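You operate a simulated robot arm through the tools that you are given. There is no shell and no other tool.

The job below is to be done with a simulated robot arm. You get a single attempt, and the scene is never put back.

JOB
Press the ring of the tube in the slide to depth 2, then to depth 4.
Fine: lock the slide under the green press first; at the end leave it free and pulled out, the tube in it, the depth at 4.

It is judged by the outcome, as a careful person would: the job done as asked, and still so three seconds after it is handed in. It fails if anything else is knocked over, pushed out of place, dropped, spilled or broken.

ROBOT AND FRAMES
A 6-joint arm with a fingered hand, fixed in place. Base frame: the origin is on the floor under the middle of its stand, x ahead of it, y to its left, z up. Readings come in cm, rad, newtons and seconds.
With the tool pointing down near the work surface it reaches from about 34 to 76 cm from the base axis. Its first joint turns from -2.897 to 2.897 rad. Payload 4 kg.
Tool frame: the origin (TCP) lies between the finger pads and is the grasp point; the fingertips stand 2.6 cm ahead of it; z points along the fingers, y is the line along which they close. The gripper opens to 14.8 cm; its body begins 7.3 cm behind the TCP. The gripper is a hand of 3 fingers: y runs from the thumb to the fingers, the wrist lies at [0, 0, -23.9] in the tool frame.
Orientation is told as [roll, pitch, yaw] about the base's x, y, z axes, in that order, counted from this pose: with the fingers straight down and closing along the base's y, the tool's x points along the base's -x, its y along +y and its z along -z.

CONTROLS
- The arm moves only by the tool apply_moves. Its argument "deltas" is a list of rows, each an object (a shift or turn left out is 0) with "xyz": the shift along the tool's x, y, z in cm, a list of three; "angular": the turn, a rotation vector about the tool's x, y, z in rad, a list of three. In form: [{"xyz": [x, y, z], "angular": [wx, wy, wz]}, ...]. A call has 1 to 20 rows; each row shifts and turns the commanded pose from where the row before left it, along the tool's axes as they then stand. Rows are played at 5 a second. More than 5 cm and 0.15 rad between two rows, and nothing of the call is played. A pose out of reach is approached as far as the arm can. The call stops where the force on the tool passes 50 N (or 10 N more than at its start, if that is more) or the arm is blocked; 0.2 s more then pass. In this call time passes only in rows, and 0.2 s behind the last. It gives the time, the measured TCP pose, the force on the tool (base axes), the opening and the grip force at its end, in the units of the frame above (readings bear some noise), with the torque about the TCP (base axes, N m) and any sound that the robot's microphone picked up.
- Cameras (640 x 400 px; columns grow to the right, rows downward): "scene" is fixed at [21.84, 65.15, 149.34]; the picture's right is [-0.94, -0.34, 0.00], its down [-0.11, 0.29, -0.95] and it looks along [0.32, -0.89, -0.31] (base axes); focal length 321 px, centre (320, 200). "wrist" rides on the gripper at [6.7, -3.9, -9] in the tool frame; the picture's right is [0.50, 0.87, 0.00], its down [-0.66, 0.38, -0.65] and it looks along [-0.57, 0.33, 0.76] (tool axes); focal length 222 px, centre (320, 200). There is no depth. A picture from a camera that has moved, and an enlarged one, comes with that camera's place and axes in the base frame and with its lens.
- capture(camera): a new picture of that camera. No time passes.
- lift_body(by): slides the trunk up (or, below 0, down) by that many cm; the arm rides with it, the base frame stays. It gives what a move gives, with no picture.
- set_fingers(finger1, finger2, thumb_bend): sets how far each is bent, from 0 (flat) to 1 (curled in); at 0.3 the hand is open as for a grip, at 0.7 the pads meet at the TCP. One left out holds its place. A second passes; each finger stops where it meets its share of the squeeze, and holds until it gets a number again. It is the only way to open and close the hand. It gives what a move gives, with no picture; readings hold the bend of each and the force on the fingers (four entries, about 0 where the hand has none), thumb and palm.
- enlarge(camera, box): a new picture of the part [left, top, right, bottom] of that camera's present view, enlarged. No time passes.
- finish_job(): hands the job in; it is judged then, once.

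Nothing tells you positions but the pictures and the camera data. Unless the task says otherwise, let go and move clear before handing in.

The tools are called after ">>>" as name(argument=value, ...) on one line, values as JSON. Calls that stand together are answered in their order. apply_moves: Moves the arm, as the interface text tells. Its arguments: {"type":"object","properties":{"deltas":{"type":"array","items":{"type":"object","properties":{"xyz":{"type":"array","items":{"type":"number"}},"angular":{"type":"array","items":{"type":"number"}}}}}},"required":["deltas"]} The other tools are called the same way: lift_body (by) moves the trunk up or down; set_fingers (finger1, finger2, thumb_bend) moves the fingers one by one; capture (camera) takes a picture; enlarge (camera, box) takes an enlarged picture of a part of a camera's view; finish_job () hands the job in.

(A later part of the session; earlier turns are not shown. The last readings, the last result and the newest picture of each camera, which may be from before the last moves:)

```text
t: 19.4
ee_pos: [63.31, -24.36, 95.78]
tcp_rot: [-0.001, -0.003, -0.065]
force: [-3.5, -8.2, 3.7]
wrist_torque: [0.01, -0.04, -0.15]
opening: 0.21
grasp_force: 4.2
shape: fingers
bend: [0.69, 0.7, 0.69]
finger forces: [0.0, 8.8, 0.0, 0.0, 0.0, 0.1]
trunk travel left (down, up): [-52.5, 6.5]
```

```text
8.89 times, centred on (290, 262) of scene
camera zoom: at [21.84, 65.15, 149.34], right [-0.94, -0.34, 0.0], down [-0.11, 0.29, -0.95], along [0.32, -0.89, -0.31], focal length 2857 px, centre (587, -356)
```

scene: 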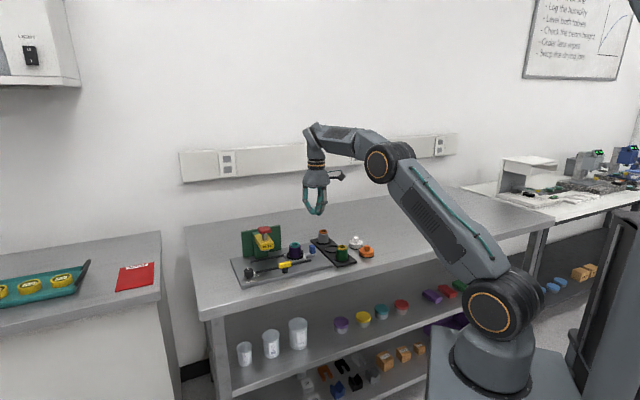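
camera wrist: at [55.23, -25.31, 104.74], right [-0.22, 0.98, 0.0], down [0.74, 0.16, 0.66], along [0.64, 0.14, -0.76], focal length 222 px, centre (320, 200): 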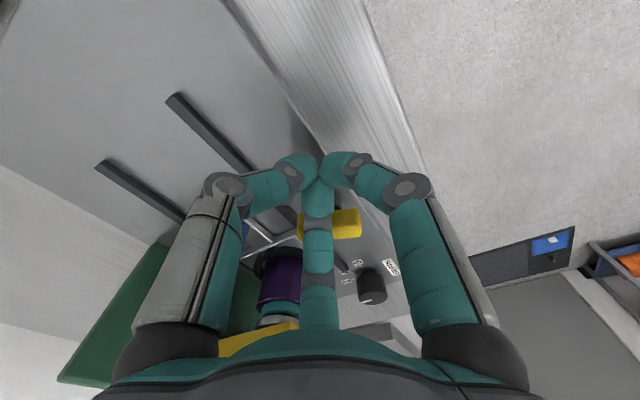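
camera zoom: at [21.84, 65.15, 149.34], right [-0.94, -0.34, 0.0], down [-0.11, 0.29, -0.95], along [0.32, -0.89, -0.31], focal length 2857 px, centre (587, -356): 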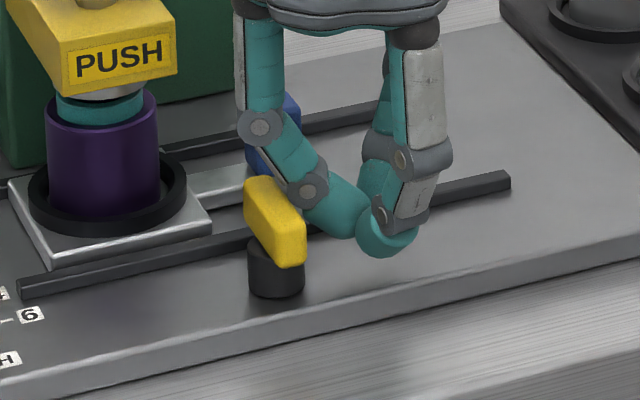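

The bar is nearly crosswise (about 84°). I'll push the last bit until it meets its stop.

>>> apply_moves(deltas=[{"xyz": [-0.15, -0.11, 0], "angular": [0, 0, -0.06]}, {"xyz": [-0.15, -0.11, 0], "angular": [0, 0, -0.06]}, {"xyz": [-0.15, -0.11, 0], "angular": [0, 0, -0.06]}, {"xyz": [-0.15, -0.11, 0], "angular": [0, 0, -0.06]}])

>>> enlarge(camera="wrist", box=[230, 150, 410, 310])

>>> enlarge(camera="scene", box=[265, 240, 315, 285])

```text
t: 20.4
ee_pos: [63.85, -24.73, 95.66]
tcp_rot: [0.0, -0.001, 0.174]
force: [-7.6, -11.7, 4.5]
wrist_torque: [0.03, -0.08, -0.1]
opening: 0.35
grasp_force: 7.0
shape: fingers
bend: [0.69, 0.7, 0.69]
finger forces: [0.0, 13.9, 0.0, 0.0, 0.0, 0.0]
trunk travel left (down, up): [-52.5, 6.5]
```

```text
2.50 times, centred on (320, 230) of wrist
camera zoom: at [57.93, -29.7, 104.72], right [-0.64, 0.77, 0.0], down [0.58, 0.49, 0.66], along [0.5, 0.42, -0.76], focal length 555 px, centre (320, 125)
```

zoom: 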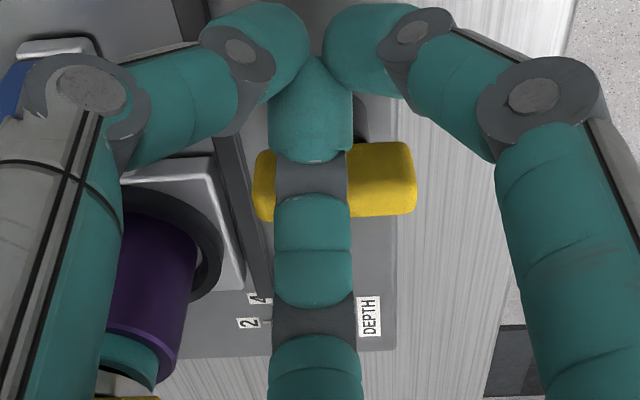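

```text
8.89 times, centred on (290, 262) of scene
camera zoom: at [21.84, 65.15, 149.34], right [-0.94, -0.34, 0.0], down [-0.11, 0.29, -0.95], along [0.32, -0.89, -0.31], focal length 2857 px, centre (587, -356)
```

zoom: 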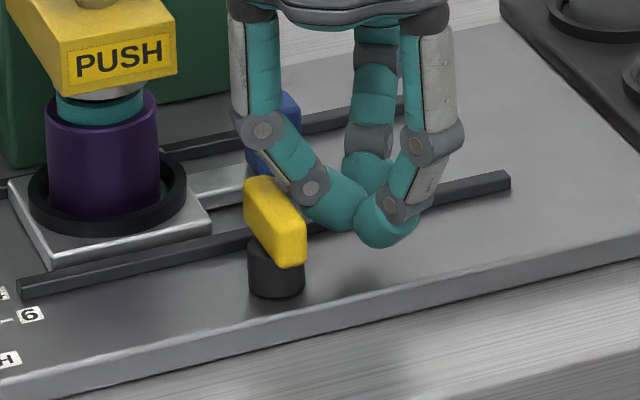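

The lever is firmly at its stop, square across the rails, so the slide should be locked; the depth stands at 2. Now I'll back off, rise clear, and go over the red button.

>>> apply_moves(deltas=[{"xyz": [0.82, -0.57, 0]}, {"xyz": [0.41, -0.29, -3.0]}, {"xyz": [0, 0, -4.5]}, {"xyz": [0, 0, -4.5]}, {"xyz": [0, 0, -4.5]}])

>>> capture(camera="wrist")

>>> enlarge(camera="scene", box=[230, 205, 330, 285])

```text
t: 21.6
ee_pos: [63.02, -25.68, 112.1]
tcp_rot: [0.002, -0.001, 0.175]
force: [0.4, 0.4, -0.7]
wrist_torque: [0.0, -0.01, -0.01]
opening: 0.07
grasp_force: 0.2
shape: fingers
bend: [0.69, 0.7, 0.7]
finger forces: [0.0, 0.0, 0.0, 0.0, 0.0, 0.1]
trunk travel left (down, up): [-52.5, 6.5]
```

```text
taken
camera wrist: at [56.99, -30.66, 121.25], right [-0.64, 0.77, 0.0], down [0.58, 0.49, 0.65], along [0.5, 0.42, -0.76], focal length 222 px, centre (320, 200)
```

wrist: 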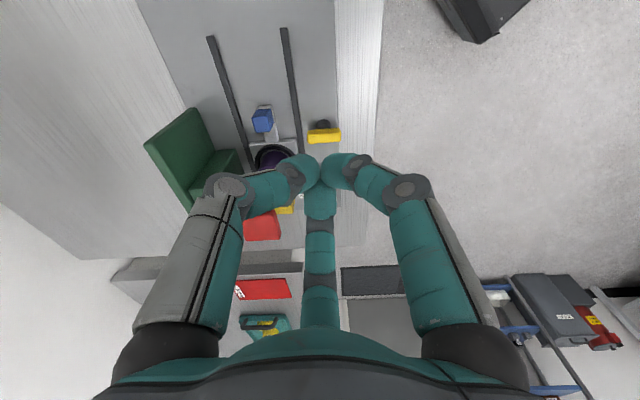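

```text
5.00 times, centred on (280, 245) of scene
camera zoom: at [21.84, 65.15, 149.34], right [-0.94, -0.34, 0.0], down [-0.11, 0.29, -0.95], along [0.32, -0.89, -0.31], focal length 1607 px, centre (520, -25)
```

zoom: 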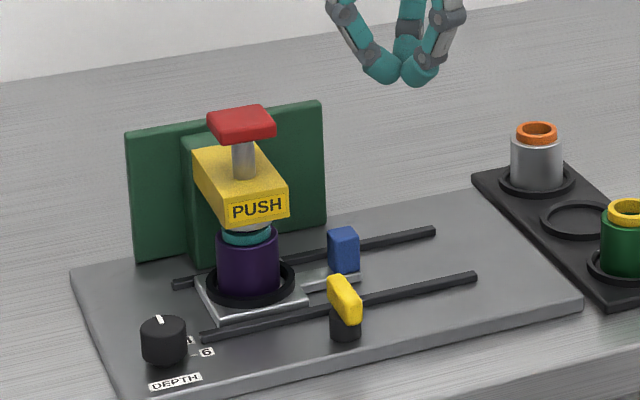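

All is in order: slide in, lever crosswise. I'll move over the red button at (74.6,-24.3) with the fingertips about 4 cm above it.

>>> apply_moves(deltas=[{"xyz": [-3.89, -0.21, 0]}, {"xyz": [-3.89, -0.21, 0]}, {"xyz": [-3.89, -0.21, 0]}])

>>> capture(camera="wrist")

>>> enlarge(camera="scene", box=[220, 170, 340, 285])

```text
t: 22.4
ee_pos: [67.65, -23.48, 111.44]
tcp_rot: [-0.001, -0.002, 0.174]
force: [-0.4, 0.5, 0.2]
wrist_torque: [-0.02, 0.01, -0.04]
opening: 0.09
grasp_force: 0.0
shape: fingers
bend: [0.69, 0.7, 0.7]
finger forces: [0.1, 0.1, 0.0, 0.0, 0.0, 0.0]
out of reach, approached as far as the arm can: row 2, 3
trunk travel left (down, up): [-52.5, 6.5]
```

```text
taken
camera wrist: at [61.63, -28.32, 120.51], right [-0.64, 0.77, 0.0], down [0.58, 0.49, 0.65], along [0.5, 0.42, -0.76], focal length 222 px, centre (320, 200)
```

wrist: 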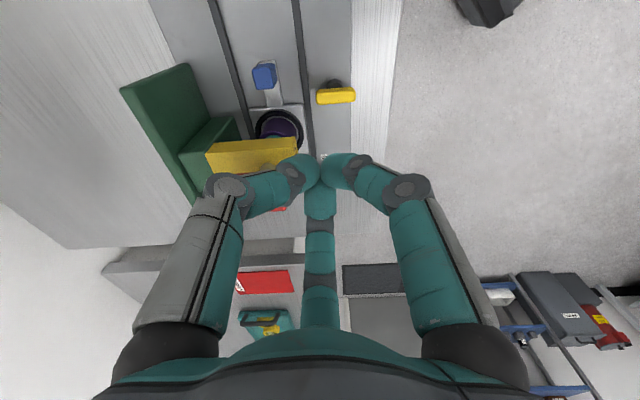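

```text
3.48 times, centred on (280, 228) of scene
camera zoom: at [21.84, 65.15, 149.34], right [-0.94, -0.34, 0.0], down [-0.11, 0.29, -0.95], along [0.32, -0.89, -0.31], focal length 1118 px, centre (459, 104)
```

zoom: 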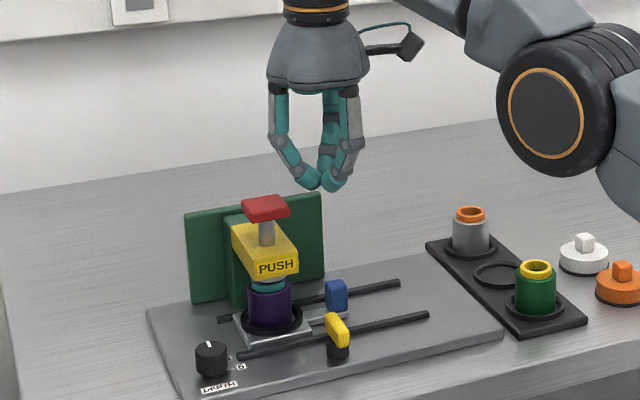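

Straight down, the arm can't reach the button. I'll raise the trunk and tilt the hand outward (about 0.35 rad), which brings it into reach.

>>> lift_body(by=6)

>>> apply_moves(deltas=[{"angular": [0.0547, -0.103, 0]}, {"angular": [0.0547, -0.103, 0]}, {"angular": [0.0547, -0.103, 0]}])

```text
t: 23.4
ee_pos: [67.62, -23.57, 117.53]
tcp_rot: [-0.002, -0.001, 0.176]
force: [0.4, -0.4, -0.3]
wrist_torque: [0.0, 0.02, -0.01]
opening: 0.06
grasp_force: 0.0
shape: fingers
bend: [0.69, 0.7, 0.7]
finger forces: [0.1, 0.1, 0.0, 0.1, 0.0, 0.0]
trunk travel left (down, up): [-58.5, 0.5]
```

```text
t: 24.2
ee_pos: [68.54, -25.38, 121.7]
tcp_rot: [-0.07, -0.133, 0.2]
force: [-0.3, -0.6, 0.2]
wrist_torque: [-0.02, 0.05, 0.02]
opening: 0.05
grasp_force: 0.1
shape: fingers
bend: [0.69, 0.7, 0.7]
finger forces: [0.0, 0.0, 0.1, 0.0, 0.0, 0.0]
out of reach, approached as far as the arm can: row 1, 2, 3
trunk travel left (down, up): [-58.5, 0.5]
```

The tilt pose was still out of reach at this height. I'll send an empty row to see whether the commanded pose is the far one or the reached one.

>>> apply_moves(deltas=[{"xyz": [0, 0, 0]}])

```text
t: 24.6
ee_pos: [68.55, -25.33, 121.64]
tcp_rot: [-0.068, -0.133, 0.2]
force: [-0.4, 0.7, 1.1]
wrist_torque: [-0.03, -0.01, -0.02]
opening: 0.05
grasp_force: 0.1
shape: fingers
bend: [0.69, 0.7, 0.7]
finger forces: [0.0, 0.0, 0.0, 0.0, 0.0, 0.0]
trunk travel left (down, up): [-58.5, 0.5]
```

Each call starts from the reached pose. I'll come down first, then add the remaining tilt.

>>> apply_moves(deltas=[{"xyz": [0, 0, 4.0]}, {"xyz": [0, 0, 4.0]}, {"angular": [0.0493, -0.087, 0]}, {"angular": [0.0493, -0.087, 0]}])

>>> capture(camera="wrist")

>>> enlarge(camera="scene", box=[220, 170, 340, 285])

```text
t: 25.6
ee_pos: [69.03, -30.68, 118.9]
tcp_rot: [-0.097, -0.19, 0.244]
force: [-0.3, 0.2, -0.1]
wrist_torque: [-0.02, -0.04, -0.01]
opening: 0.05
grasp_force: 0.0
shape: fingers
bend: [0.69, 0.7, 0.7]
finger forces: [0.0, 0.1, 0.0, 0.0, 0.1, 0.0]
out of reach, approached as far as the arm can: row 1, 2, 3, 4
trunk travel left (down, up): [-58.5, 0.5]
```

```text
taken
camera wrist: at [61.7, -35.41, 126.86], right [-0.67, 0.72, -0.17], down [0.41, 0.55, 0.73], along [0.62, 0.42, -0.66], focal length 222 px, centre (320, 200)
```

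wrist: 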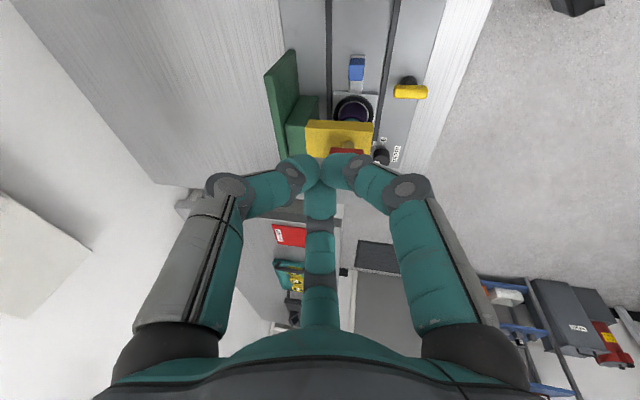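

```text
3.48 times, centred on (280, 228) of scene
camera zoom: at [21.84, 65.15, 149.34], right [-0.94, -0.34, 0.0], down [-0.11, 0.29, -0.95], along [0.32, -0.89, -0.31], focal length 1118 px, centre (459, 104)
```

zoom: 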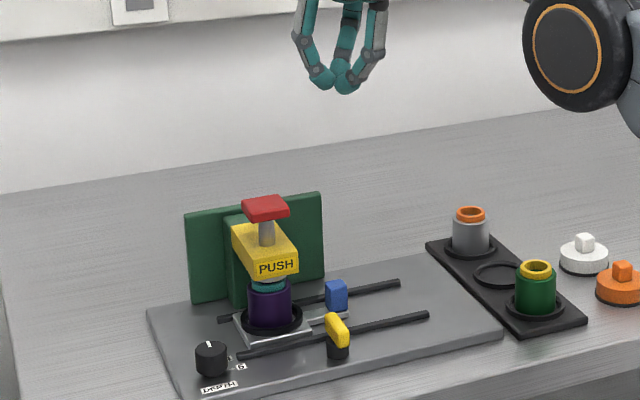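

The arm drifted along the edge of its reach. I'll pull back toward the robot into a clearly reachable place and then approach with the tilt already on.

>>> apply_moves(deltas=[{"xyz": [1.8, 2.96, 1.87]}, {"xyz": [1.8, 2.96, 1.87]}])

```text
t: 26.2
ee_pos: [69.18, -30.43, 119.01]
tcp_rot: [-0.095, -0.19, 0.245]
force: [-0.9, -0.2, -0.4]
wrist_torque: [0.05, -0.01, -0.02]
opening: 0.04
grasp_force: 0.2
shape: fingers
bend: [0.69, 0.7, 0.7]
finger forces: [0.0, 0.1, 0.0, 0.1, 0.1, 0.1]
out of reach, approached as far as the arm can: row 1, 2
trunk travel left (down, up): [-58.5, 0.5]
```

The commanded pose seems to have run ahead of the arm. I'll retrace my commands exactly back to the last reachable pose.

>>> apply_moves(deltas=[{"xyz": [-1.8, -2.96, -1.87]}, {"xyz": [-1.8, -2.96, -1.87]}, {"angular": [-0.0493, 0.087, 0]}, {"angular": [-0.0493, 0.087, 0]}, {"xyz": [0, 0, -4.0]}, {"xyz": [0, 0, -4.0]}, {"angular": [-0.0547, 0.103, 0]}, {"angular": [-0.0547, 0.103, 0]}, {"angular": [-0.0547, 0.103, 0]}, {"xyz": [3.89, 0.21, 0]}, {"xyz": [3.89, 0.21, 0]}, {"xyz": [3.89, 0.21, 0]}])

>>> capture(camera="scene")

```text
t: 28.8
ee_pos: [53.12, -28.45, 123.46]
tcp_rot: [-0.036, -0.077, 0.217]
force: [0.2, -0.3, -0.6]
wrist_torque: [0.0, 0.01, -0.01]
opening: 0.04
grasp_force: 0.1
shape: fingers
bend: [0.69, 0.7, 0.7]
finger forces: [0.0, 0.1, 0.0, 0.1, 0.0, 0.1]
out of reach, approached as far as the arm can: row 1, 2, 3, 4, 5, 6, 7, 8, 9
trunk travel left (down, up): [-58.5, 0.5]
```

```text
taken
```

scene: 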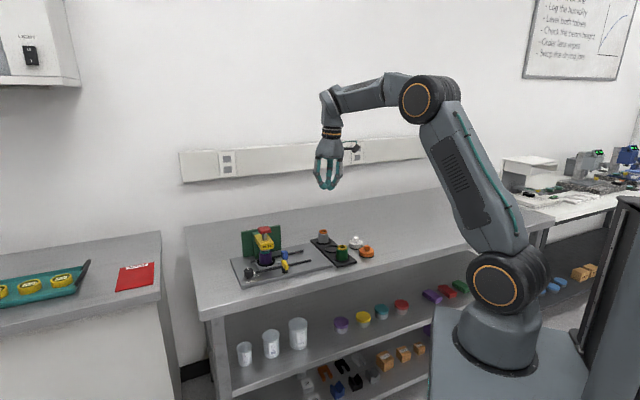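

Now I'm back in a free pose. I'll tilt the hand here first, then approach the button with the tilt already set so the arm never straightens out.

>>> apply_moves(deltas=[{"angular": [0.056, -0.0907, 0]}, {"angular": [0.056, -0.0907, 0]}, {"angular": [0.056, -0.0907, 0]}])

```text
t: 29.6
ee_pos: [53.0, -28.29, 123.46]
tcp_rot: [-0.21, -0.346, 0.25]
force: [-0.2, 0.4, 0.7]
wrist_torque: [-0.03, 0.02, 0.02]
opening: 0.05
grasp_force: 0.1
shape: fingers
bend: [0.69, 0.7, 0.7]
finger forces: [0.0, 0.1, 0.0, 0.0, 0.0, 0.0]
trunk travel left (down, up): [-58.5, 0.5]
```

Tilt is set with the tool axis pointing down and outward. Now a straight move to hover about 4 cm over the red button.

>>> apply_moves(deltas=[{"xyz": [-2.65, 0.473, 2.97]}, {"xyz": [-2.65, 0.473, 2.97]}, {"xyz": [-2.65, 0.473, 2.97]}, {"xyz": [-2.65, 0.473, 2.97]}, {"xyz": [-2.65, 0.473, 2.97]}, {"xyz": [-2.65, 0.473, 2.97]}])

>>> capture(camera="wrist")

>>> enlarge(camera="scene", box=[220, 170, 340, 285])

```text
t: 31.0
ee_pos: [73.81, -23.94, 111.74]
tcp_rot: [-0.208, -0.345, 0.249]
force: [0.2, -0.2, -0.2]
wrist_torque: [-0.01, -0.03, 0.0]
opening: 0.05
grasp_force: 0.2
shape: fingers
bend: [0.69, 0.7, 0.7]
finger forces: [0.0, 0.0, 0.0, 0.1, 0.0, 0.0]
trunk travel left (down, up): [-58.5, 0.5]
```

```text
taken
camera wrist: at [64.99, -28.19, 118.52], right [-0.61, 0.72, -0.34], down [0.29, 0.6, 0.75], along [0.74, 0.36, -0.57], focal length 222 px, centre (320, 200)
```

wrist: 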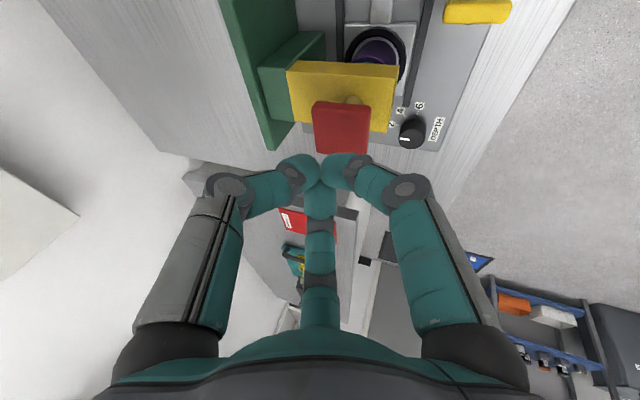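

```text
3.48 times, centred on (280, 228) of scene
camera zoom: at [21.84, 65.15, 149.34], right [-0.94, -0.34, 0.0], down [-0.11, 0.29, -0.95], along [0.32, -0.89, -0.31], focal length 1118 px, centre (459, 104)
```

zoom: 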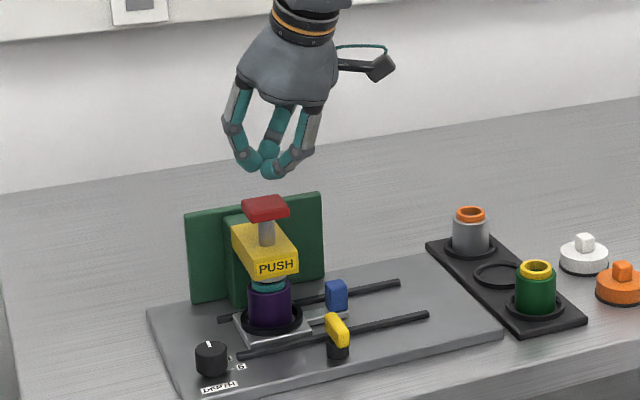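

The tip hovers over the button. I'll descend vertically to just above it.

>>> apply_moves(deltas=[{"xyz": [0.765, 0.26, 1.455]}, {"xyz": [0.765, 0.26, 1.455]}])

>>> enlarge(camera="scene", box=[225, 195, 315, 275])

>>> capture(camera="wrist")

```text
t: 31.6
ee_pos: [73.29, -24.37, 108.39]
tcp_rot: [-0.209, -0.346, 0.249]
force: [-0.4, -0.8, 1.6]
wrist_torque: [0.01, 0.01, 0.02]
opening: 0.02
grasp_force: 0.0
shape: fingers
bend: [0.7, 0.7, 0.7]
finger forces: [0.1, 0.1, 0.0, 0.1, 0.0, 0.0]
trunk travel left (down, up): [-58.5, 0.5]
```

```text
5.00 times, centred on (270, 235) of scene
camera zoom: at [21.84, 65.15, 149.34], right [-0.94, -0.34, 0.0], down [-0.11, 0.29, -0.95], along [0.32, -0.89, -0.31], focal length 1607 px, centre (570, 25)
```

zoom: 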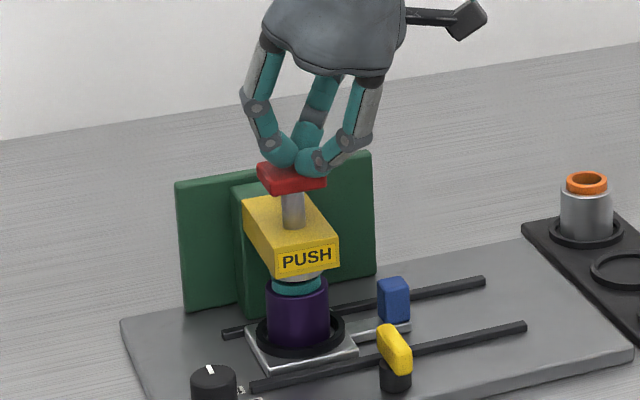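

```text
taken
camera wrist: at [64.51, -28.42, 115.21], right [-0.61, 0.72, -0.34], down [0.29, 0.6, 0.75], along [0.74, 0.36, -0.57], focal length 222 px, centre (320, 200)
```

wrist: 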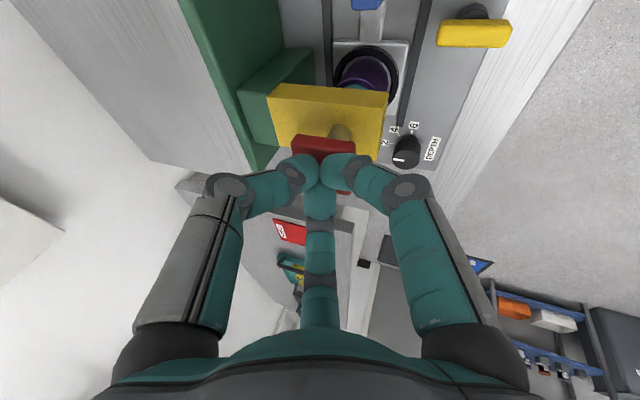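

The fingertips just touch the button (1.6 N). I'll press straight down in small steps, watching force and sound.

>>> apply_moves(deltas=[{"xyz": [0.068, 0.039, 0.184]}, {"xyz": [0.068, 0.039, 0.184]}, {"xyz": [0.068, 0.039, 0.184]}, {"xyz": [0.068, 0.039, 0.184]}, {"xyz": [0.068, 0.039, 0.184]}])

>>> enlarge(camera="scene", box=[225, 195, 315, 275])

```text
t: 32.8
ee_pos: [73.24, -24.21, 107.51]
tcp_rot: [-0.211, -0.345, 0.248]
force: [-1.8, 0.6, 8.4]
wrist_torque: [0.0, 0.02, 0.03]
opening: 0.0
grasp_force: 6.0
shape: fingers
bend: [0.71, 0.69, 0.7]
finger forces: [8.5, 3.0, 0.0, 0.1, 0.0, 0.1]
trunk travel left (down, up): [-58.5, 0.5]
heard: click
```

```text
5.00 times, centred on (270, 235) of scene
camera zoom: at [21.84, 65.15, 149.34], right [-0.94, -0.34, 0.0], down [-0.11, 0.29, -0.95], along [0.32, -0.89, -0.31], focal length 1607 px, centre (570, 25)
```

zoom: 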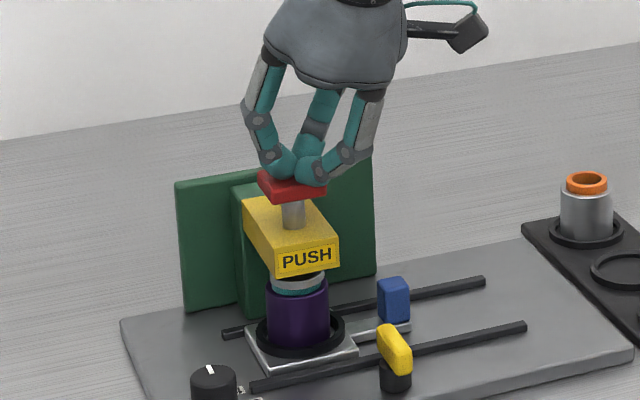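

A click was heard with the button down about 0.8 cm. I'll press slightly more to confirm that it is against the depth stop.

>>> apply_moves(deltas=[{"xyz": [0.068, 0.039, 0.184]}, {"xyz": [0.068, 0.039, 0.184]}])

>>> enlarge(camera="scene", box=[245, 215, 305, 275])

```text
t: 33.4
ee_pos: [73.21, -24.29, 107.46]
tcp_rot: [-0.214, -0.353, 0.251]
force: [0.6, 1.5, 24.4]
wrist_torque: [-0.06, -0.18, 0.03]
opening: 0.0
grasp_force: 15.3
shape: fingers
bend: [0.71, 0.69, 0.7]
finger forces: [11.0, 8.3, 0.0, 0.0, 11.7, 0.2]
trunk travel left (down, up): [-58.5, 0.5]
```

```text
6.67 times, centred on (275, 245) of scene
camera zoom: at [21.84, 65.15, 149.34], right [-0.94, -0.34, 0.0], down [-0.11, 0.29, -0.95], along [0.32, -0.89, -0.31], focal length 2143 px, centre (620, -100)
```

zoom: 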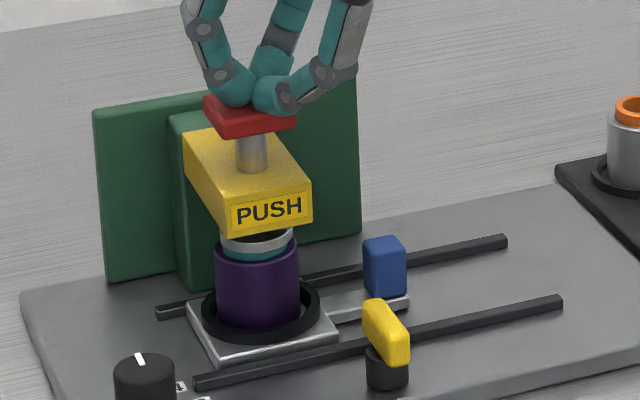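

Force jumped to 24 N with no further travel, so depth 2 is reached. I'll rise straight up and check the button springs back.

>>> apply_moves(deltas=[{"xyz": [-0.34, -0.196, -0.92]}, {"xyz": [-0.68, -0.392, -1.84]}, {"xyz": [-1.02, -0.59, -2.76]}])

>>> enlarge(camera="scene", box=[245, 215, 305, 275])

>>> capture(camera="wrist")

>>> enlarge(camera="wrist", box=[370, 80, 470, 170])

```text
t: 34.2
ee_pos: [73.22, -24.33, 112.98]
tcp_rot: [-0.206, -0.344, 0.251]
force: [-0.1, 0.0, -0.7]
wrist_torque: [-0.02, 0.01, -0.01]
opening: 0.01
grasp_force: 0.1
shape: fingers
bend: [0.7, 0.69, 0.7]
finger forces: [0.0, 0.0, 0.1, 0.0, 0.0, 0.0]
trunk travel left (down, up): [-58.5, 0.5]
```

```text
6.67 times, centred on (275, 245) of scene
camera zoom: at [21.84, 65.15, 149.34], right [-0.94, -0.34, 0.0], down [-0.11, 0.29, -0.95], along [0.32, -0.89, -0.31], focal length 2143 px, centre (620, -100)
```

zoom: 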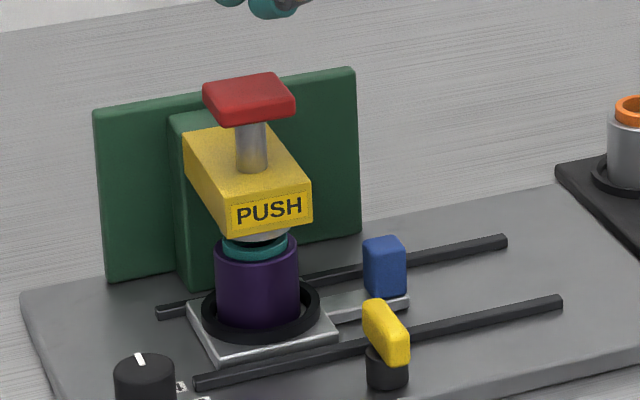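

```text
taken
camera wrist: at [64.49, -28.42, 119.81], right [-0.61, 0.72, -0.34], down [0.29, 0.6, 0.75], along [0.74, 0.36, -0.57], focal length 222 px, centre (320, 200)
```

wrist: 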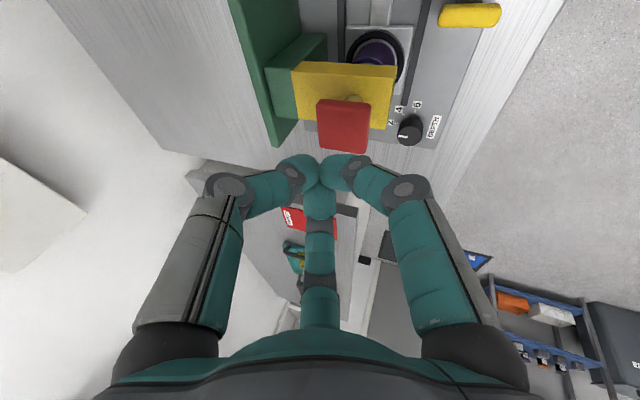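

```text
4.44 times, centred on (420, 125) of wrist
camera zoom: at [64.49, -28.42, 119.81], right [-0.61, 0.72, -0.34], down [0.29, 0.6, 0.75], along [0.74, 0.36, -0.57], focal length 987 px, centre (-124, 533)
```

zoom: 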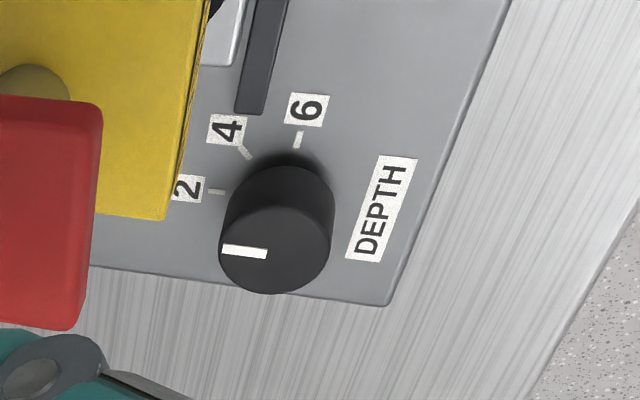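

Button is back up, the ring is pressed in slightly, and the knob is still at 2. Next is the knob to 4: I'll move back a little, reduce the tilt to about 0.18 rad and spin the hand so a gap between fingers faces the press while the camera points away.

>>> apply_moves(deltas=[{"xyz": [1.653, 3.157, -0.903]}, {"xyz": [1.653, 3.157, -0.903]}, {"xyz": [1.653, 3.157, -0.903]}, {"angular": [-0.0972, 0.0825, 0]}, {"angular": [-0.0972, 0.0825, 0]}, {"angular": [0, 0, 0.128]}, {"angular": [0, 0, 0.128]}, {"angular": [0, 0, 0.128]}, {"angular": [0, 0, 0.128]}, {"angular": [0, 0, 0.128]}, {"angular": [0, 0, 0.128]}, {"angular": [0, 0, 0.128]}, {"angular": [0, 0, 0.128]}, {"angular": [0, 0, 0.128]}, {"angular": [0, 0, 0.128]}])

>>> set_fingers(finger1=0.5, finger2=0.5, thumb_bend=0.5)

>>> capture(camera="wrist")

>>> enlarge(camera="scene", box=[220, 170, 340, 285])

```text
t: 37.4
ee_pos: [66.08, -16.08, 112.02]
tcp_rot: [0.172, -0.062, -1.058]
force: [0.7, 0.1, -0.1]
wrist_torque: [-0.01, 0.01, 0.01]
opening: 0.0
grasp_force: 0.1
shape: fingers
bend: [0.7, 0.69, 0.7]
finger forces: [0.0, 0.1, 0.0, 0.0, 0.0, 0.0]
trunk travel left (down, up): [-58.5, 0.5]
```

```text
t: 38.4
ee_pos: [66.13, -16.0, 112.08]
tcp_rot: [0.172, -0.061, -1.055]
force: [-0.4, -0.2, 0.1]
wrist_torque: [0.02, 0.0, -0.04]
opening: 6.14
grasp_force: 0.1
shape: fingers
bend: [0.5, 0.5, 0.5]
finger forces: [0.1, 0.0, 0.0, 0.0, 0.1, 0.0]
trunk travel left (down, up): [-58.5, 0.5]
```

```text
taken
camera wrist: at [57.92, -12.21, 119.82], right [0.49, 0.86, 0.12], down [0.53, -0.4, 0.75], along [0.69, -0.31, -0.65], focal length 222 px, centre (320, 200)
```

wrist: 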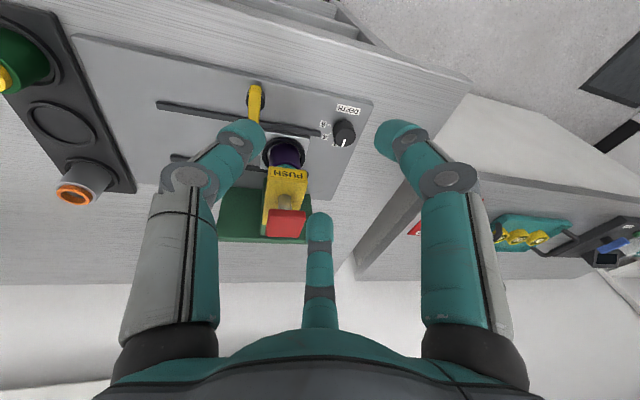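

```text
3.48 times, centred on (280, 228) of scene
camera zoom: at [21.84, 65.15, 149.34], right [-0.94, -0.34, 0.0], down [-0.11, 0.29, -0.95], along [0.32, -0.89, -0.31], focal length 1118 px, centre (459, 104)
```

zoom: 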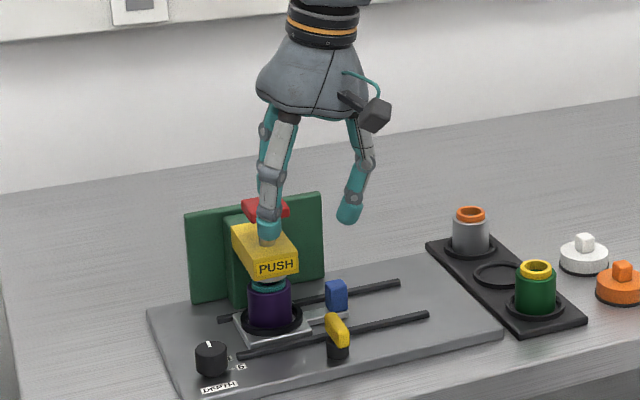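

Fingers are open to 6 cm. I'll zoom on the knob from here to pin down its centre before lowering over it.

>>> enlarge(camera="wrist", box=[300, 90, 380, 170])

```text
5.00 times, centred on (340, 130) of wrist
camera zoom: at [57.92, -12.21, 119.82], right [0.49, 0.86, 0.12], down [0.53, -0.4, 0.75], along [0.69, -0.31, -0.65], focal length 1111 px, centre (220, 550)
```

zoom: 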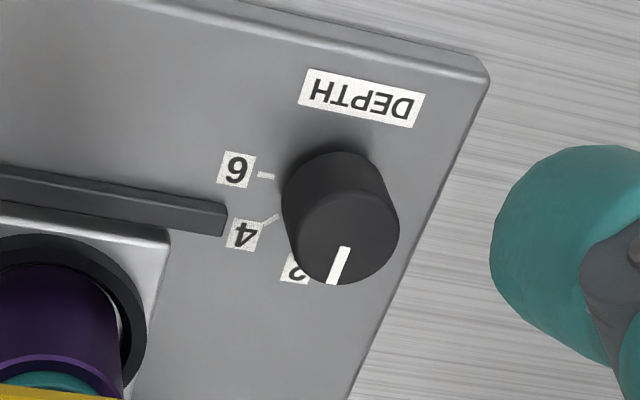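

The knob centre is at about (76.4,-14.9). I'll come down on the free front side, then move in over the knob with the open fingertips just above its top.

>>> apply_moves(deltas=[{"xyz": [0.158, 0.513, 3.405]}, {"xyz": [0.158, 0.513, 3.405]}, {"xyz": [0.158, 0.513, 3.405]}, {"xyz": [0.158, 0.513, 3.405]}, {"xyz": [-1.257, 1.523, 0.343]}, {"xyz": [-1.257, 1.523, 0.343]}, {"xyz": [-1.257, 1.523, 0.343]}])

>>> capture(camera="wrist")

>>> enlarge(camera="scene", box=[210, 205, 310, 290])

```text
t: 40.0
ee_pos: [75.98, -14.84, 98.97]
tcp_rot: [0.171, -0.06, -1.054]
force: [0.9, 0.2, 0.1]
wrist_torque: [-0.05, 0.01, 0.0]
opening: 6.17
grasp_force: 0.0
shape: fingers
bend: [0.5, 0.5, 0.5]
finger forces: [0.1, 0.1, 0.1, 0.0, 0.1, 0.0]
trunk travel left (down, up): [-58.5, 0.5]
```

```text
taken
camera wrist: at [67.81, -11.13, 106.73], right [0.49, 0.86, 0.12], down [0.53, -0.4, 0.75], along [0.69, -0.31, -0.65], focal length 222 px, centre (320, 200)
```

wrist: 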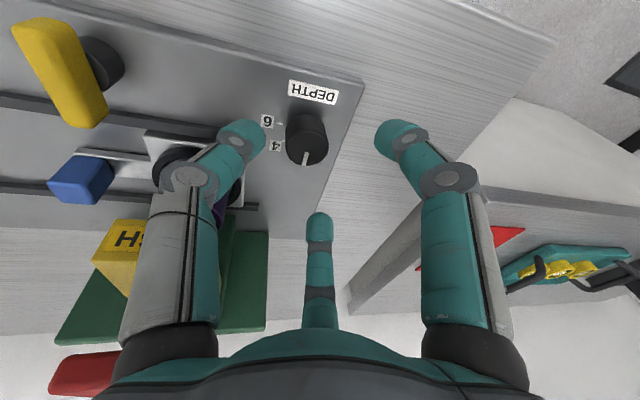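

```text
4.71 times, centred on (260, 248) of scene
camera zoom: at [21.84, 65.15, 149.34], right [-0.94, -0.34, 0.0], down [-0.11, 0.29, -0.95], along [0.32, -0.89, -0.31], focal length 1512 px, centre (602, -24)
```

zoom: 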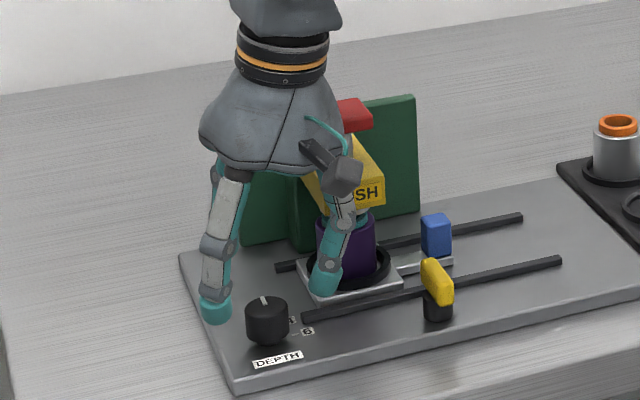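

The knob sits between the fingertips. I'll enlarge to check the centring before lowering.

>>> enlarge(camera="wrist", box=[220, 70, 420, 250])

```text
2.22 times, centred on (320, 160) of wrist
camera zoom: at [67.81, -11.13, 106.73], right [0.49, 0.86, 0.12], down [0.53, -0.4, 0.75], along [0.69, -0.31, -0.65], focal length 494 px, centre (320, 289)
```

zoom: 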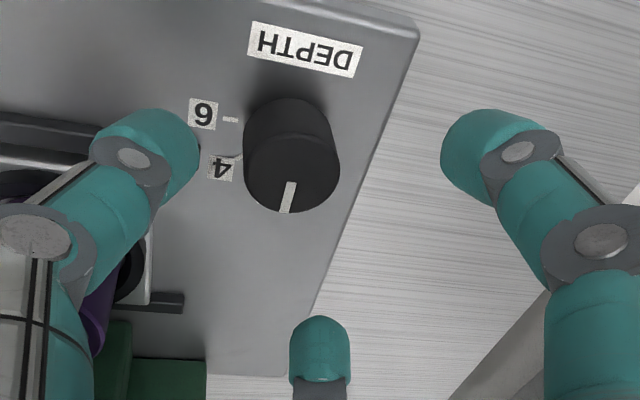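

I'll correct by about 0.35 cm in -y and lower the open fingers around the knob.

>>> apply_moves(deltas=[{"xyz": [-0.023, -0.424, 1.707]}, {"xyz": [-0.023, -0.424, 1.707]}])

>>> enlarge(camera="wrist", box=[220, 70, 420, 250])

>>> enlarge(camera="scene", box=[210, 205, 310, 290])

```text
t: 40.6
ee_pos: [75.7, -15.31, 95.49]
tcp_rot: [0.172, -0.063, -1.055]
force: [-0.7, 0.2, 6.7]
wrist_torque: [-0.12, 0.3, -0.01]
opening: 6.17
grasp_force: 3.4
shape: fingers
bend: [0.5, 0.5, 0.5]
finger forces: [0.0, 0.0, 0.1, 0.0, 6.7, 0.0]
trunk travel left (down, up): [-58.5, 0.5]
```

```text
2.22 times, centred on (320, 160) of wrist
camera zoom: at [67.56, -11.49, 103.37], right [0.49, 0.86, 0.12], down [0.53, -0.4, 0.75], along [0.69, -0.31, -0.65], focal length 494 px, centre (320, 289)
```

zoom: 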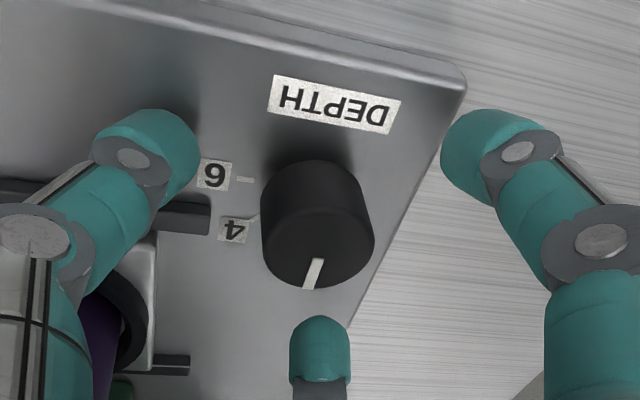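

```text
4.71 times, centred on (260, 248) of scene
camera zoom: at [21.84, 65.15, 149.34], right [-0.94, -0.34, 0.0], down [-0.11, 0.29, -0.95], along [0.32, -0.89, -0.31], focal length 1512 px, centre (602, -24)
```

zoom: 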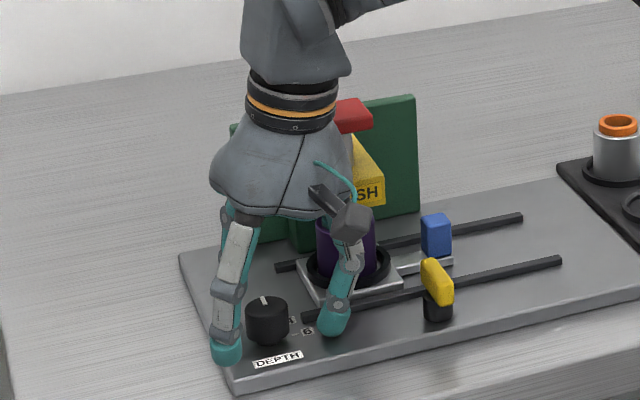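

The thumb tip touched the rail end (6.7 N). I'll lift slightly, then close part-way so the thumb comes off the rail before lowering again.

>>> apply_moves(deltas=[{"xyz": [-0.02, 0.25, -0.45]}])

>>> set_fingers(finger1=0.57, finger2=0.57, thumb_bend=0.57)

>>> enlarge(camera="wrist", box=[220, 70, 420, 250])

```text
t: 41.0
ee_pos: [75.95, -15.19, 95.88]
tcp_rot: [0.17, -0.062, -1.054]
force: [-0.3, 0.2, 0.3]
wrist_torque: [0.01, 0.0, -0.02]
opening: 6.19
grasp_force: 0.2
shape: fingers
bend: [0.5, 0.5, 0.5]
finger forces: [0.0, 0.0, 0.1, 0.1, 0.0, 0.0]
trunk travel left (down, up): [-58.5, 0.5]
```

```text
t: 42.0
ee_pos: [75.97, -15.17, 95.96]
tcp_rot: [0.17, -0.06, -1.056]
force: [-0.5, -0.6, -0.3]
wrist_torque: [-0.03, -0.01, 0.01]
opening: 4.31
grasp_force: 0.0
shape: fingers
bend: [0.56, 0.56, 0.56]
finger forces: [0.1, 0.0, 0.0, 0.0, 0.0, 0.0]
trunk travel left (down, up): [-58.5, 0.5]
```

```text
2.22 times, centred on (320, 160) of wrist
camera zoom: at [67.75, -11.44, 103.74], right [0.49, 0.86, 0.12], down [0.53, -0.4, 0.75], along [0.69, -0.31, -0.65], focal length 494 px, centre (320, 289)
```

zoom: 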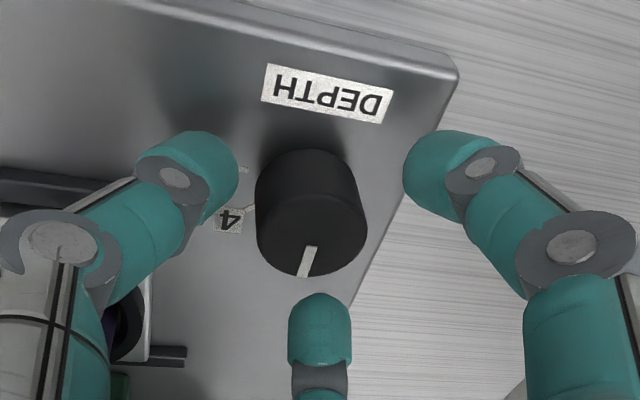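

Well centred. I'll lower another 0.7 cm and close on the knob.

>>> apply_moves(deltas=[{"xyz": [0.02, -0.06, 0.344]}, {"xyz": [0.02, -0.06, 0.344]}])

>>> enlarge(camera="wrist", box=[220, 70, 420, 250])

```text
t: 42.6
ee_pos: [75.95, -15.14, 95.28]
tcp_rot: [0.171, -0.061, -1.055]
force: [-1.1, -0.7, 6.3]
wrist_torque: [-0.11, 0.26, 0.01]
opening: 4.26
grasp_force: 2.8
shape: fingers
bend: [0.56, 0.56, 0.56]
finger forces: [0.1, 0.1, 0.0, 0.0, 6.1, 0.0]
trunk travel left (down, up): [-58.5, 0.5]
```

```text
2.22 times, centred on (320, 160) of wrist
camera zoom: at [67.71, -11.45, 103.13], right [0.49, 0.86, 0.12], down [0.53, -0.4, 0.75], along [0.69, -0.31, -0.65], focal length 494 px, centre (320, 289)
```

zoom: 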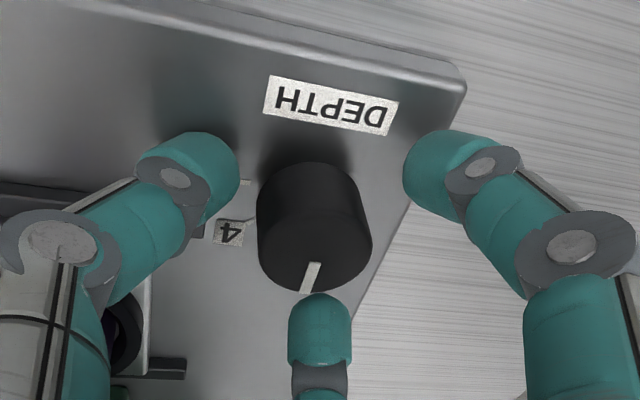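

The thumb, the lowest finger because of the tilt, touches the plate. I'll lift 0.3 cm and close onto the knob.

>>> apply_moves(deltas=[{"xyz": [-0.018, 0.05, -0.3]}])

>>> set_fingers(finger1=0.64, finger2=0.64, thumb_bend=0.64)

>>> enlarge(camera="wrist", box=[220, 70, 420, 250])

```text
t: 43.0
ee_pos: [75.96, -15.13, 95.55]
tcp_rot: [0.17, -0.06, -1.055]
force: [0.2, 0.0, 0.5]
wrist_torque: [0.03, -0.03, -0.01]
opening: 4.32
grasp_force: 0.0
shape: fingers
bend: [0.56, 0.56, 0.56]
finger forces: [0.1, 0.0, 0.0, 0.0, 0.1, 0.0]
trunk travel left (down, up): [-58.5, 0.5]
```

```text
t: 44.0
ee_pos: [75.94, -15.27, 95.56]
tcp_rot: [0.172, -0.06, -1.056]
force: [-3.2, -0.5, -1.2]
wrist_torque: [-0.04, 0.08, 0.01]
opening: 2.41
grasp_force: 2.9
shape: fingers
bend: [0.63, 0.63, 0.62]
finger forces: [1.0, 0.4, 0.1, 0.0, 3.9, 0.0]
trunk travel left (down, up): [-58.5, 0.5]
```

```text
2.22 times, centred on (320, 160) of wrist
camera zoom: at [67.72, -11.48, 103.34], right [0.49, 0.86, 0.12], down [0.53, -0.4, 0.75], along [0.69, -0.31, -0.65], focal length 494 px, centre (320, 289)
```

zoom: 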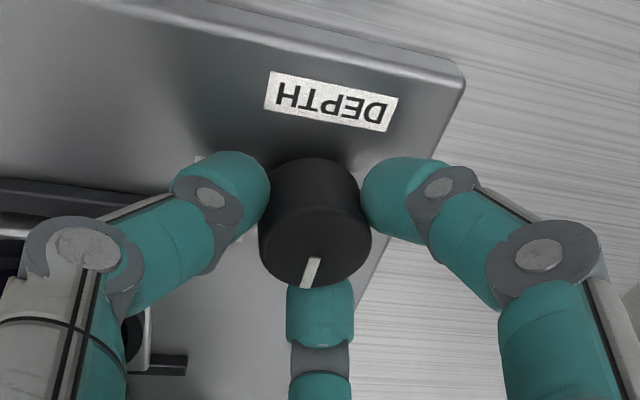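

All three fingers touch the knob lightly. I'll tighten the grip.

>>> set_fingers(finger1=0.7, finger2=0.7, thumb_bend=0.69)

>>> enlarge(camera="wrist", box=[220, 70, 420, 250])

```text
t: 45.0
ee_pos: [75.78, -15.24, 95.47]
tcp_rot: [0.17, -0.061, -1.057]
force: [-4.1, -2.1, -2.9]
wrist_torque: [-0.1, 0.13, -0.02]
opening: 2.27
grasp_force: 9.9
shape: fingers
bend: [0.63, 0.64, 0.63]
finger forces: [5.7, 4.7, 0.0, 0.0, 10.1, 0.0]
trunk travel left (down, up): [-58.5, 0.5]
```

```text
2.22 times, centred on (320, 160) of wrist
camera zoom: at [67.72, -11.48, 103.34], right [0.49, 0.86, 0.12], down [0.53, -0.4, 0.75], along [0.69, -0.31, -0.65], focal length 494 px, centre (320, 289)
```

zoom: 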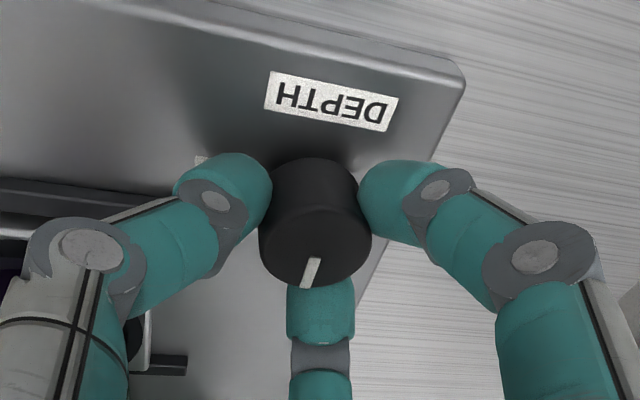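

Grip is about 10 N per side. I'll turn clockwise (from above) about the knob's vertical axis, first half of the 45°, and check it follows.

>>> apply_moves(deltas=[{"xyz": [0.059, 0.021, 0], "angular": [0.008, -0.0224, 0.1288]}, {"xyz": [0.059, 0.021, 0], "angular": [0.008, -0.0224, 0.1288]}, {"xyz": [0.059, 0.021, 0], "angular": [0.008, -0.0224, 0.1288]}])

>>> enlarge(camera="wrist", box=[220, 70, 420, 250])

>>> enlarge(camera="scene", box=[220, 225, 290, 290])

```text
t: 45.8
ee_pos: [75.86, -15.06, 95.57]
tcp_rot: [0.168, -0.061, -1.45]
force: [-4.3, -4.2, -2.5]
wrist_torque: [-0.08, 0.16, 0.01]
opening: 2.23
grasp_force: 10.6
shape: fingers
bend: [0.64, 0.64, 0.63]
finger forces: [5.0, 6.0, 0.0, 0.0, 11.1, 0.0]
trunk travel left (down, up): [-58.5, 0.5]
```

```text
2.22 times, centred on (320, 160) of wrist
camera zoom: at [69.75, -8.46, 103.35], right [0.79, 0.61, 0.12], down [0.33, -0.57, 0.75], along [0.52, -0.55, -0.65], focal length 494 px, centre (320, 289)
```

zoom: 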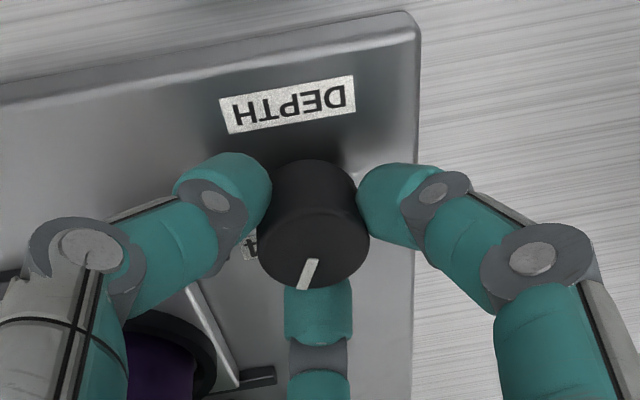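

```text
6.15 times, centred on (255, 258) of scene
camera zoom: at [21.84, 65.15, 149.34], right [-0.94, -0.34, 0.0], down [-0.11, 0.29, -0.95], along [0.32, -0.89, -0.31], focal length 1978 px, centre (720, -154)
```

zoom: 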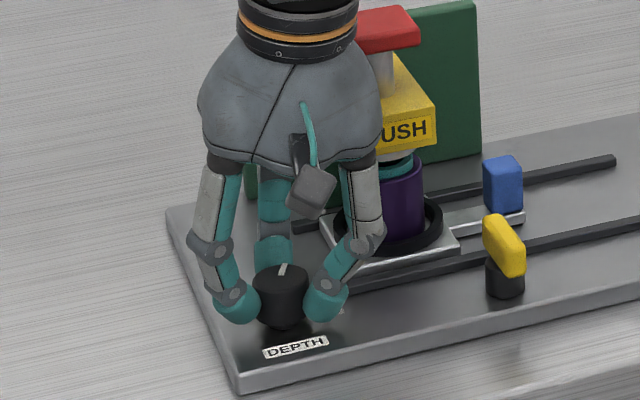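

The knob turns with the hand. I'll turn the second half.

>>> apply_moves(deltas=[{"xyz": [0.059, 0.021, 0], "angular": [0.008, -0.0224, 0.1288]}, {"xyz": [0.059, 0.021, 0], "angular": [0.008, -0.0224, 0.1288]}, {"xyz": [0.059, 0.021, 0], "angular": [0.008, -0.0224, 0.1288]}])

>>> enlarge(camera="wrist", box=[220, 70, 420, 250])

>>> enlarge(camera="scene", box=[220, 225, 290, 290])

```text
t: 46.6
ee_pos: [75.9, -14.98, 95.56]
tcp_rot: [0.17, -0.06, -1.843]
force: [-5.2, -6.8, -2.1]
wrist_torque: [-0.19, 0.15, 0.02]
opening: 2.2
grasp_force: 10.5
shape: fingers
bend: [0.64, 0.63, 0.63]
finger forces: [4.3, 6.7, 0.1, 0.1, 9.5, 0.1]
trunk travel left (down, up): [-58.5, 0.5]
```

```text
2.22 times, centred on (320, 160) of wrist
camera zoom: at [72.76, -6.41, 103.33], right [0.96, 0.26, 0.12], down [0.09, -0.66, 0.75], along [0.27, -0.71, -0.65], focal length 494 px, centre (320, 289)
```

zoom: 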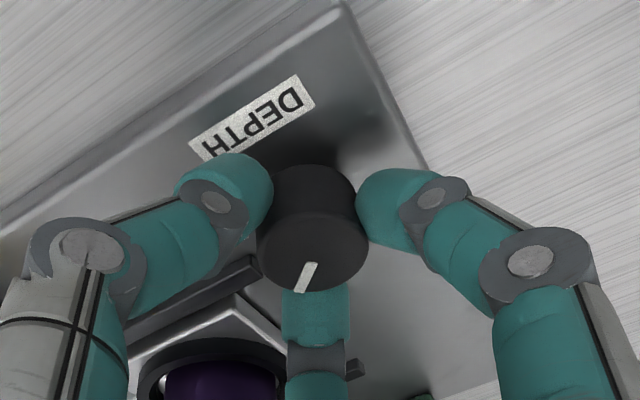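

```text
6.15 times, centred on (255, 258) of scene
camera zoom: at [21.84, 65.15, 149.34], right [-0.94, -0.34, 0.0], down [-0.11, 0.29, -0.95], along [0.32, -0.89, -0.31], focal length 1978 px, centre (720, -154)
```

zoom: 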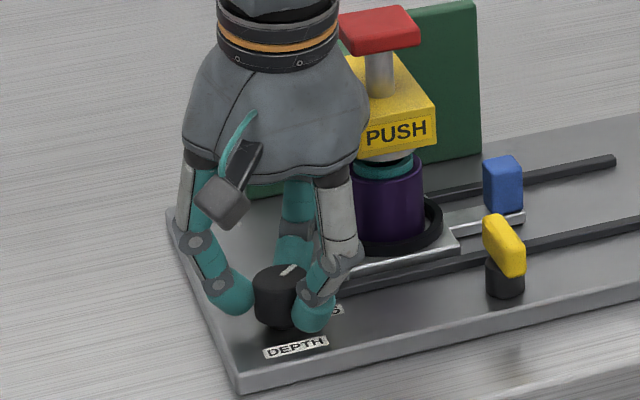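

The knob has turned about 45° with the hand. I'll release it and check the mark against the "4" tick.

>>> set_fingers(finger1=0.56, finger2=0.56, thumb_bend=0.56)

>>> enlarge(camera="wrist", box=[220, 70, 420, 250])

>>> enlarge(camera="scene", box=[230, 255, 280, 290])

```text
t: 47.6
ee_pos: [76.06, -14.89, 95.54]
tcp_rot: [0.173, -0.061, -1.842]
force: [0.2, 0.0, -0.2]
wrist_torque: [-0.01, -0.01, -0.02]
opening: 4.2
grasp_force: 0.2
shape: fingers
bend: [0.56, 0.56, 0.56]
finger forces: [0.0, 0.0, 0.1, 0.1, 0.1, 0.0]
trunk travel left (down, up): [-58.5, 0.5]
```

```text
2.22 times, centred on (320, 160) of wrist
camera zoom: at [72.78, -6.32, 103.33], right [0.96, 0.26, 0.12], down [0.09, -0.66, 0.75], along [0.27, -0.71, -0.65], focal length 494 px, centre (320, 289)
```

zoom: 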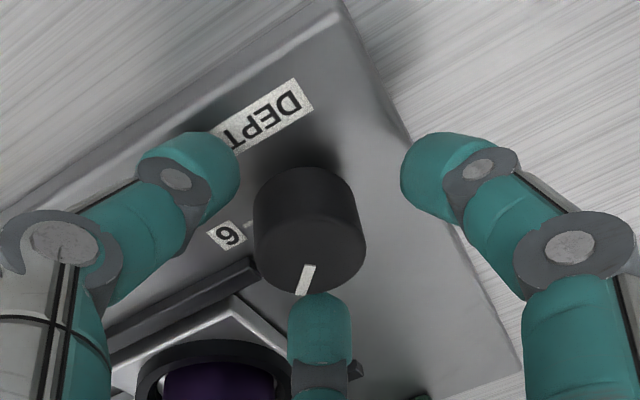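

```text
11.43 times, centred on (255, 272) of scene
camera zoom: at [21.84, 65.15, 149.34], right [-0.94, -0.34, 0.0], down [-0.11, 0.29, -0.95], along [0.32, -0.89, -0.31], focal length 3673 px, centre (1063, -629)
```

zoom: 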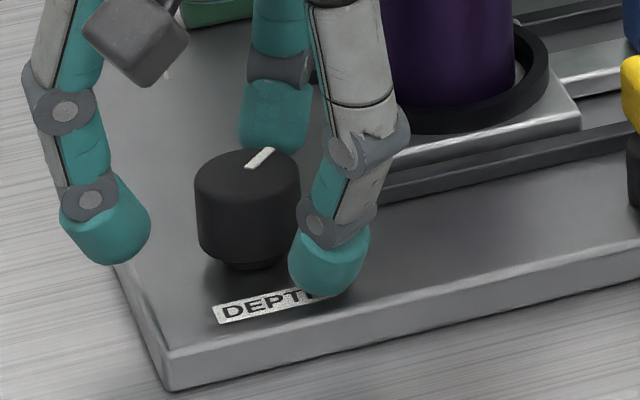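

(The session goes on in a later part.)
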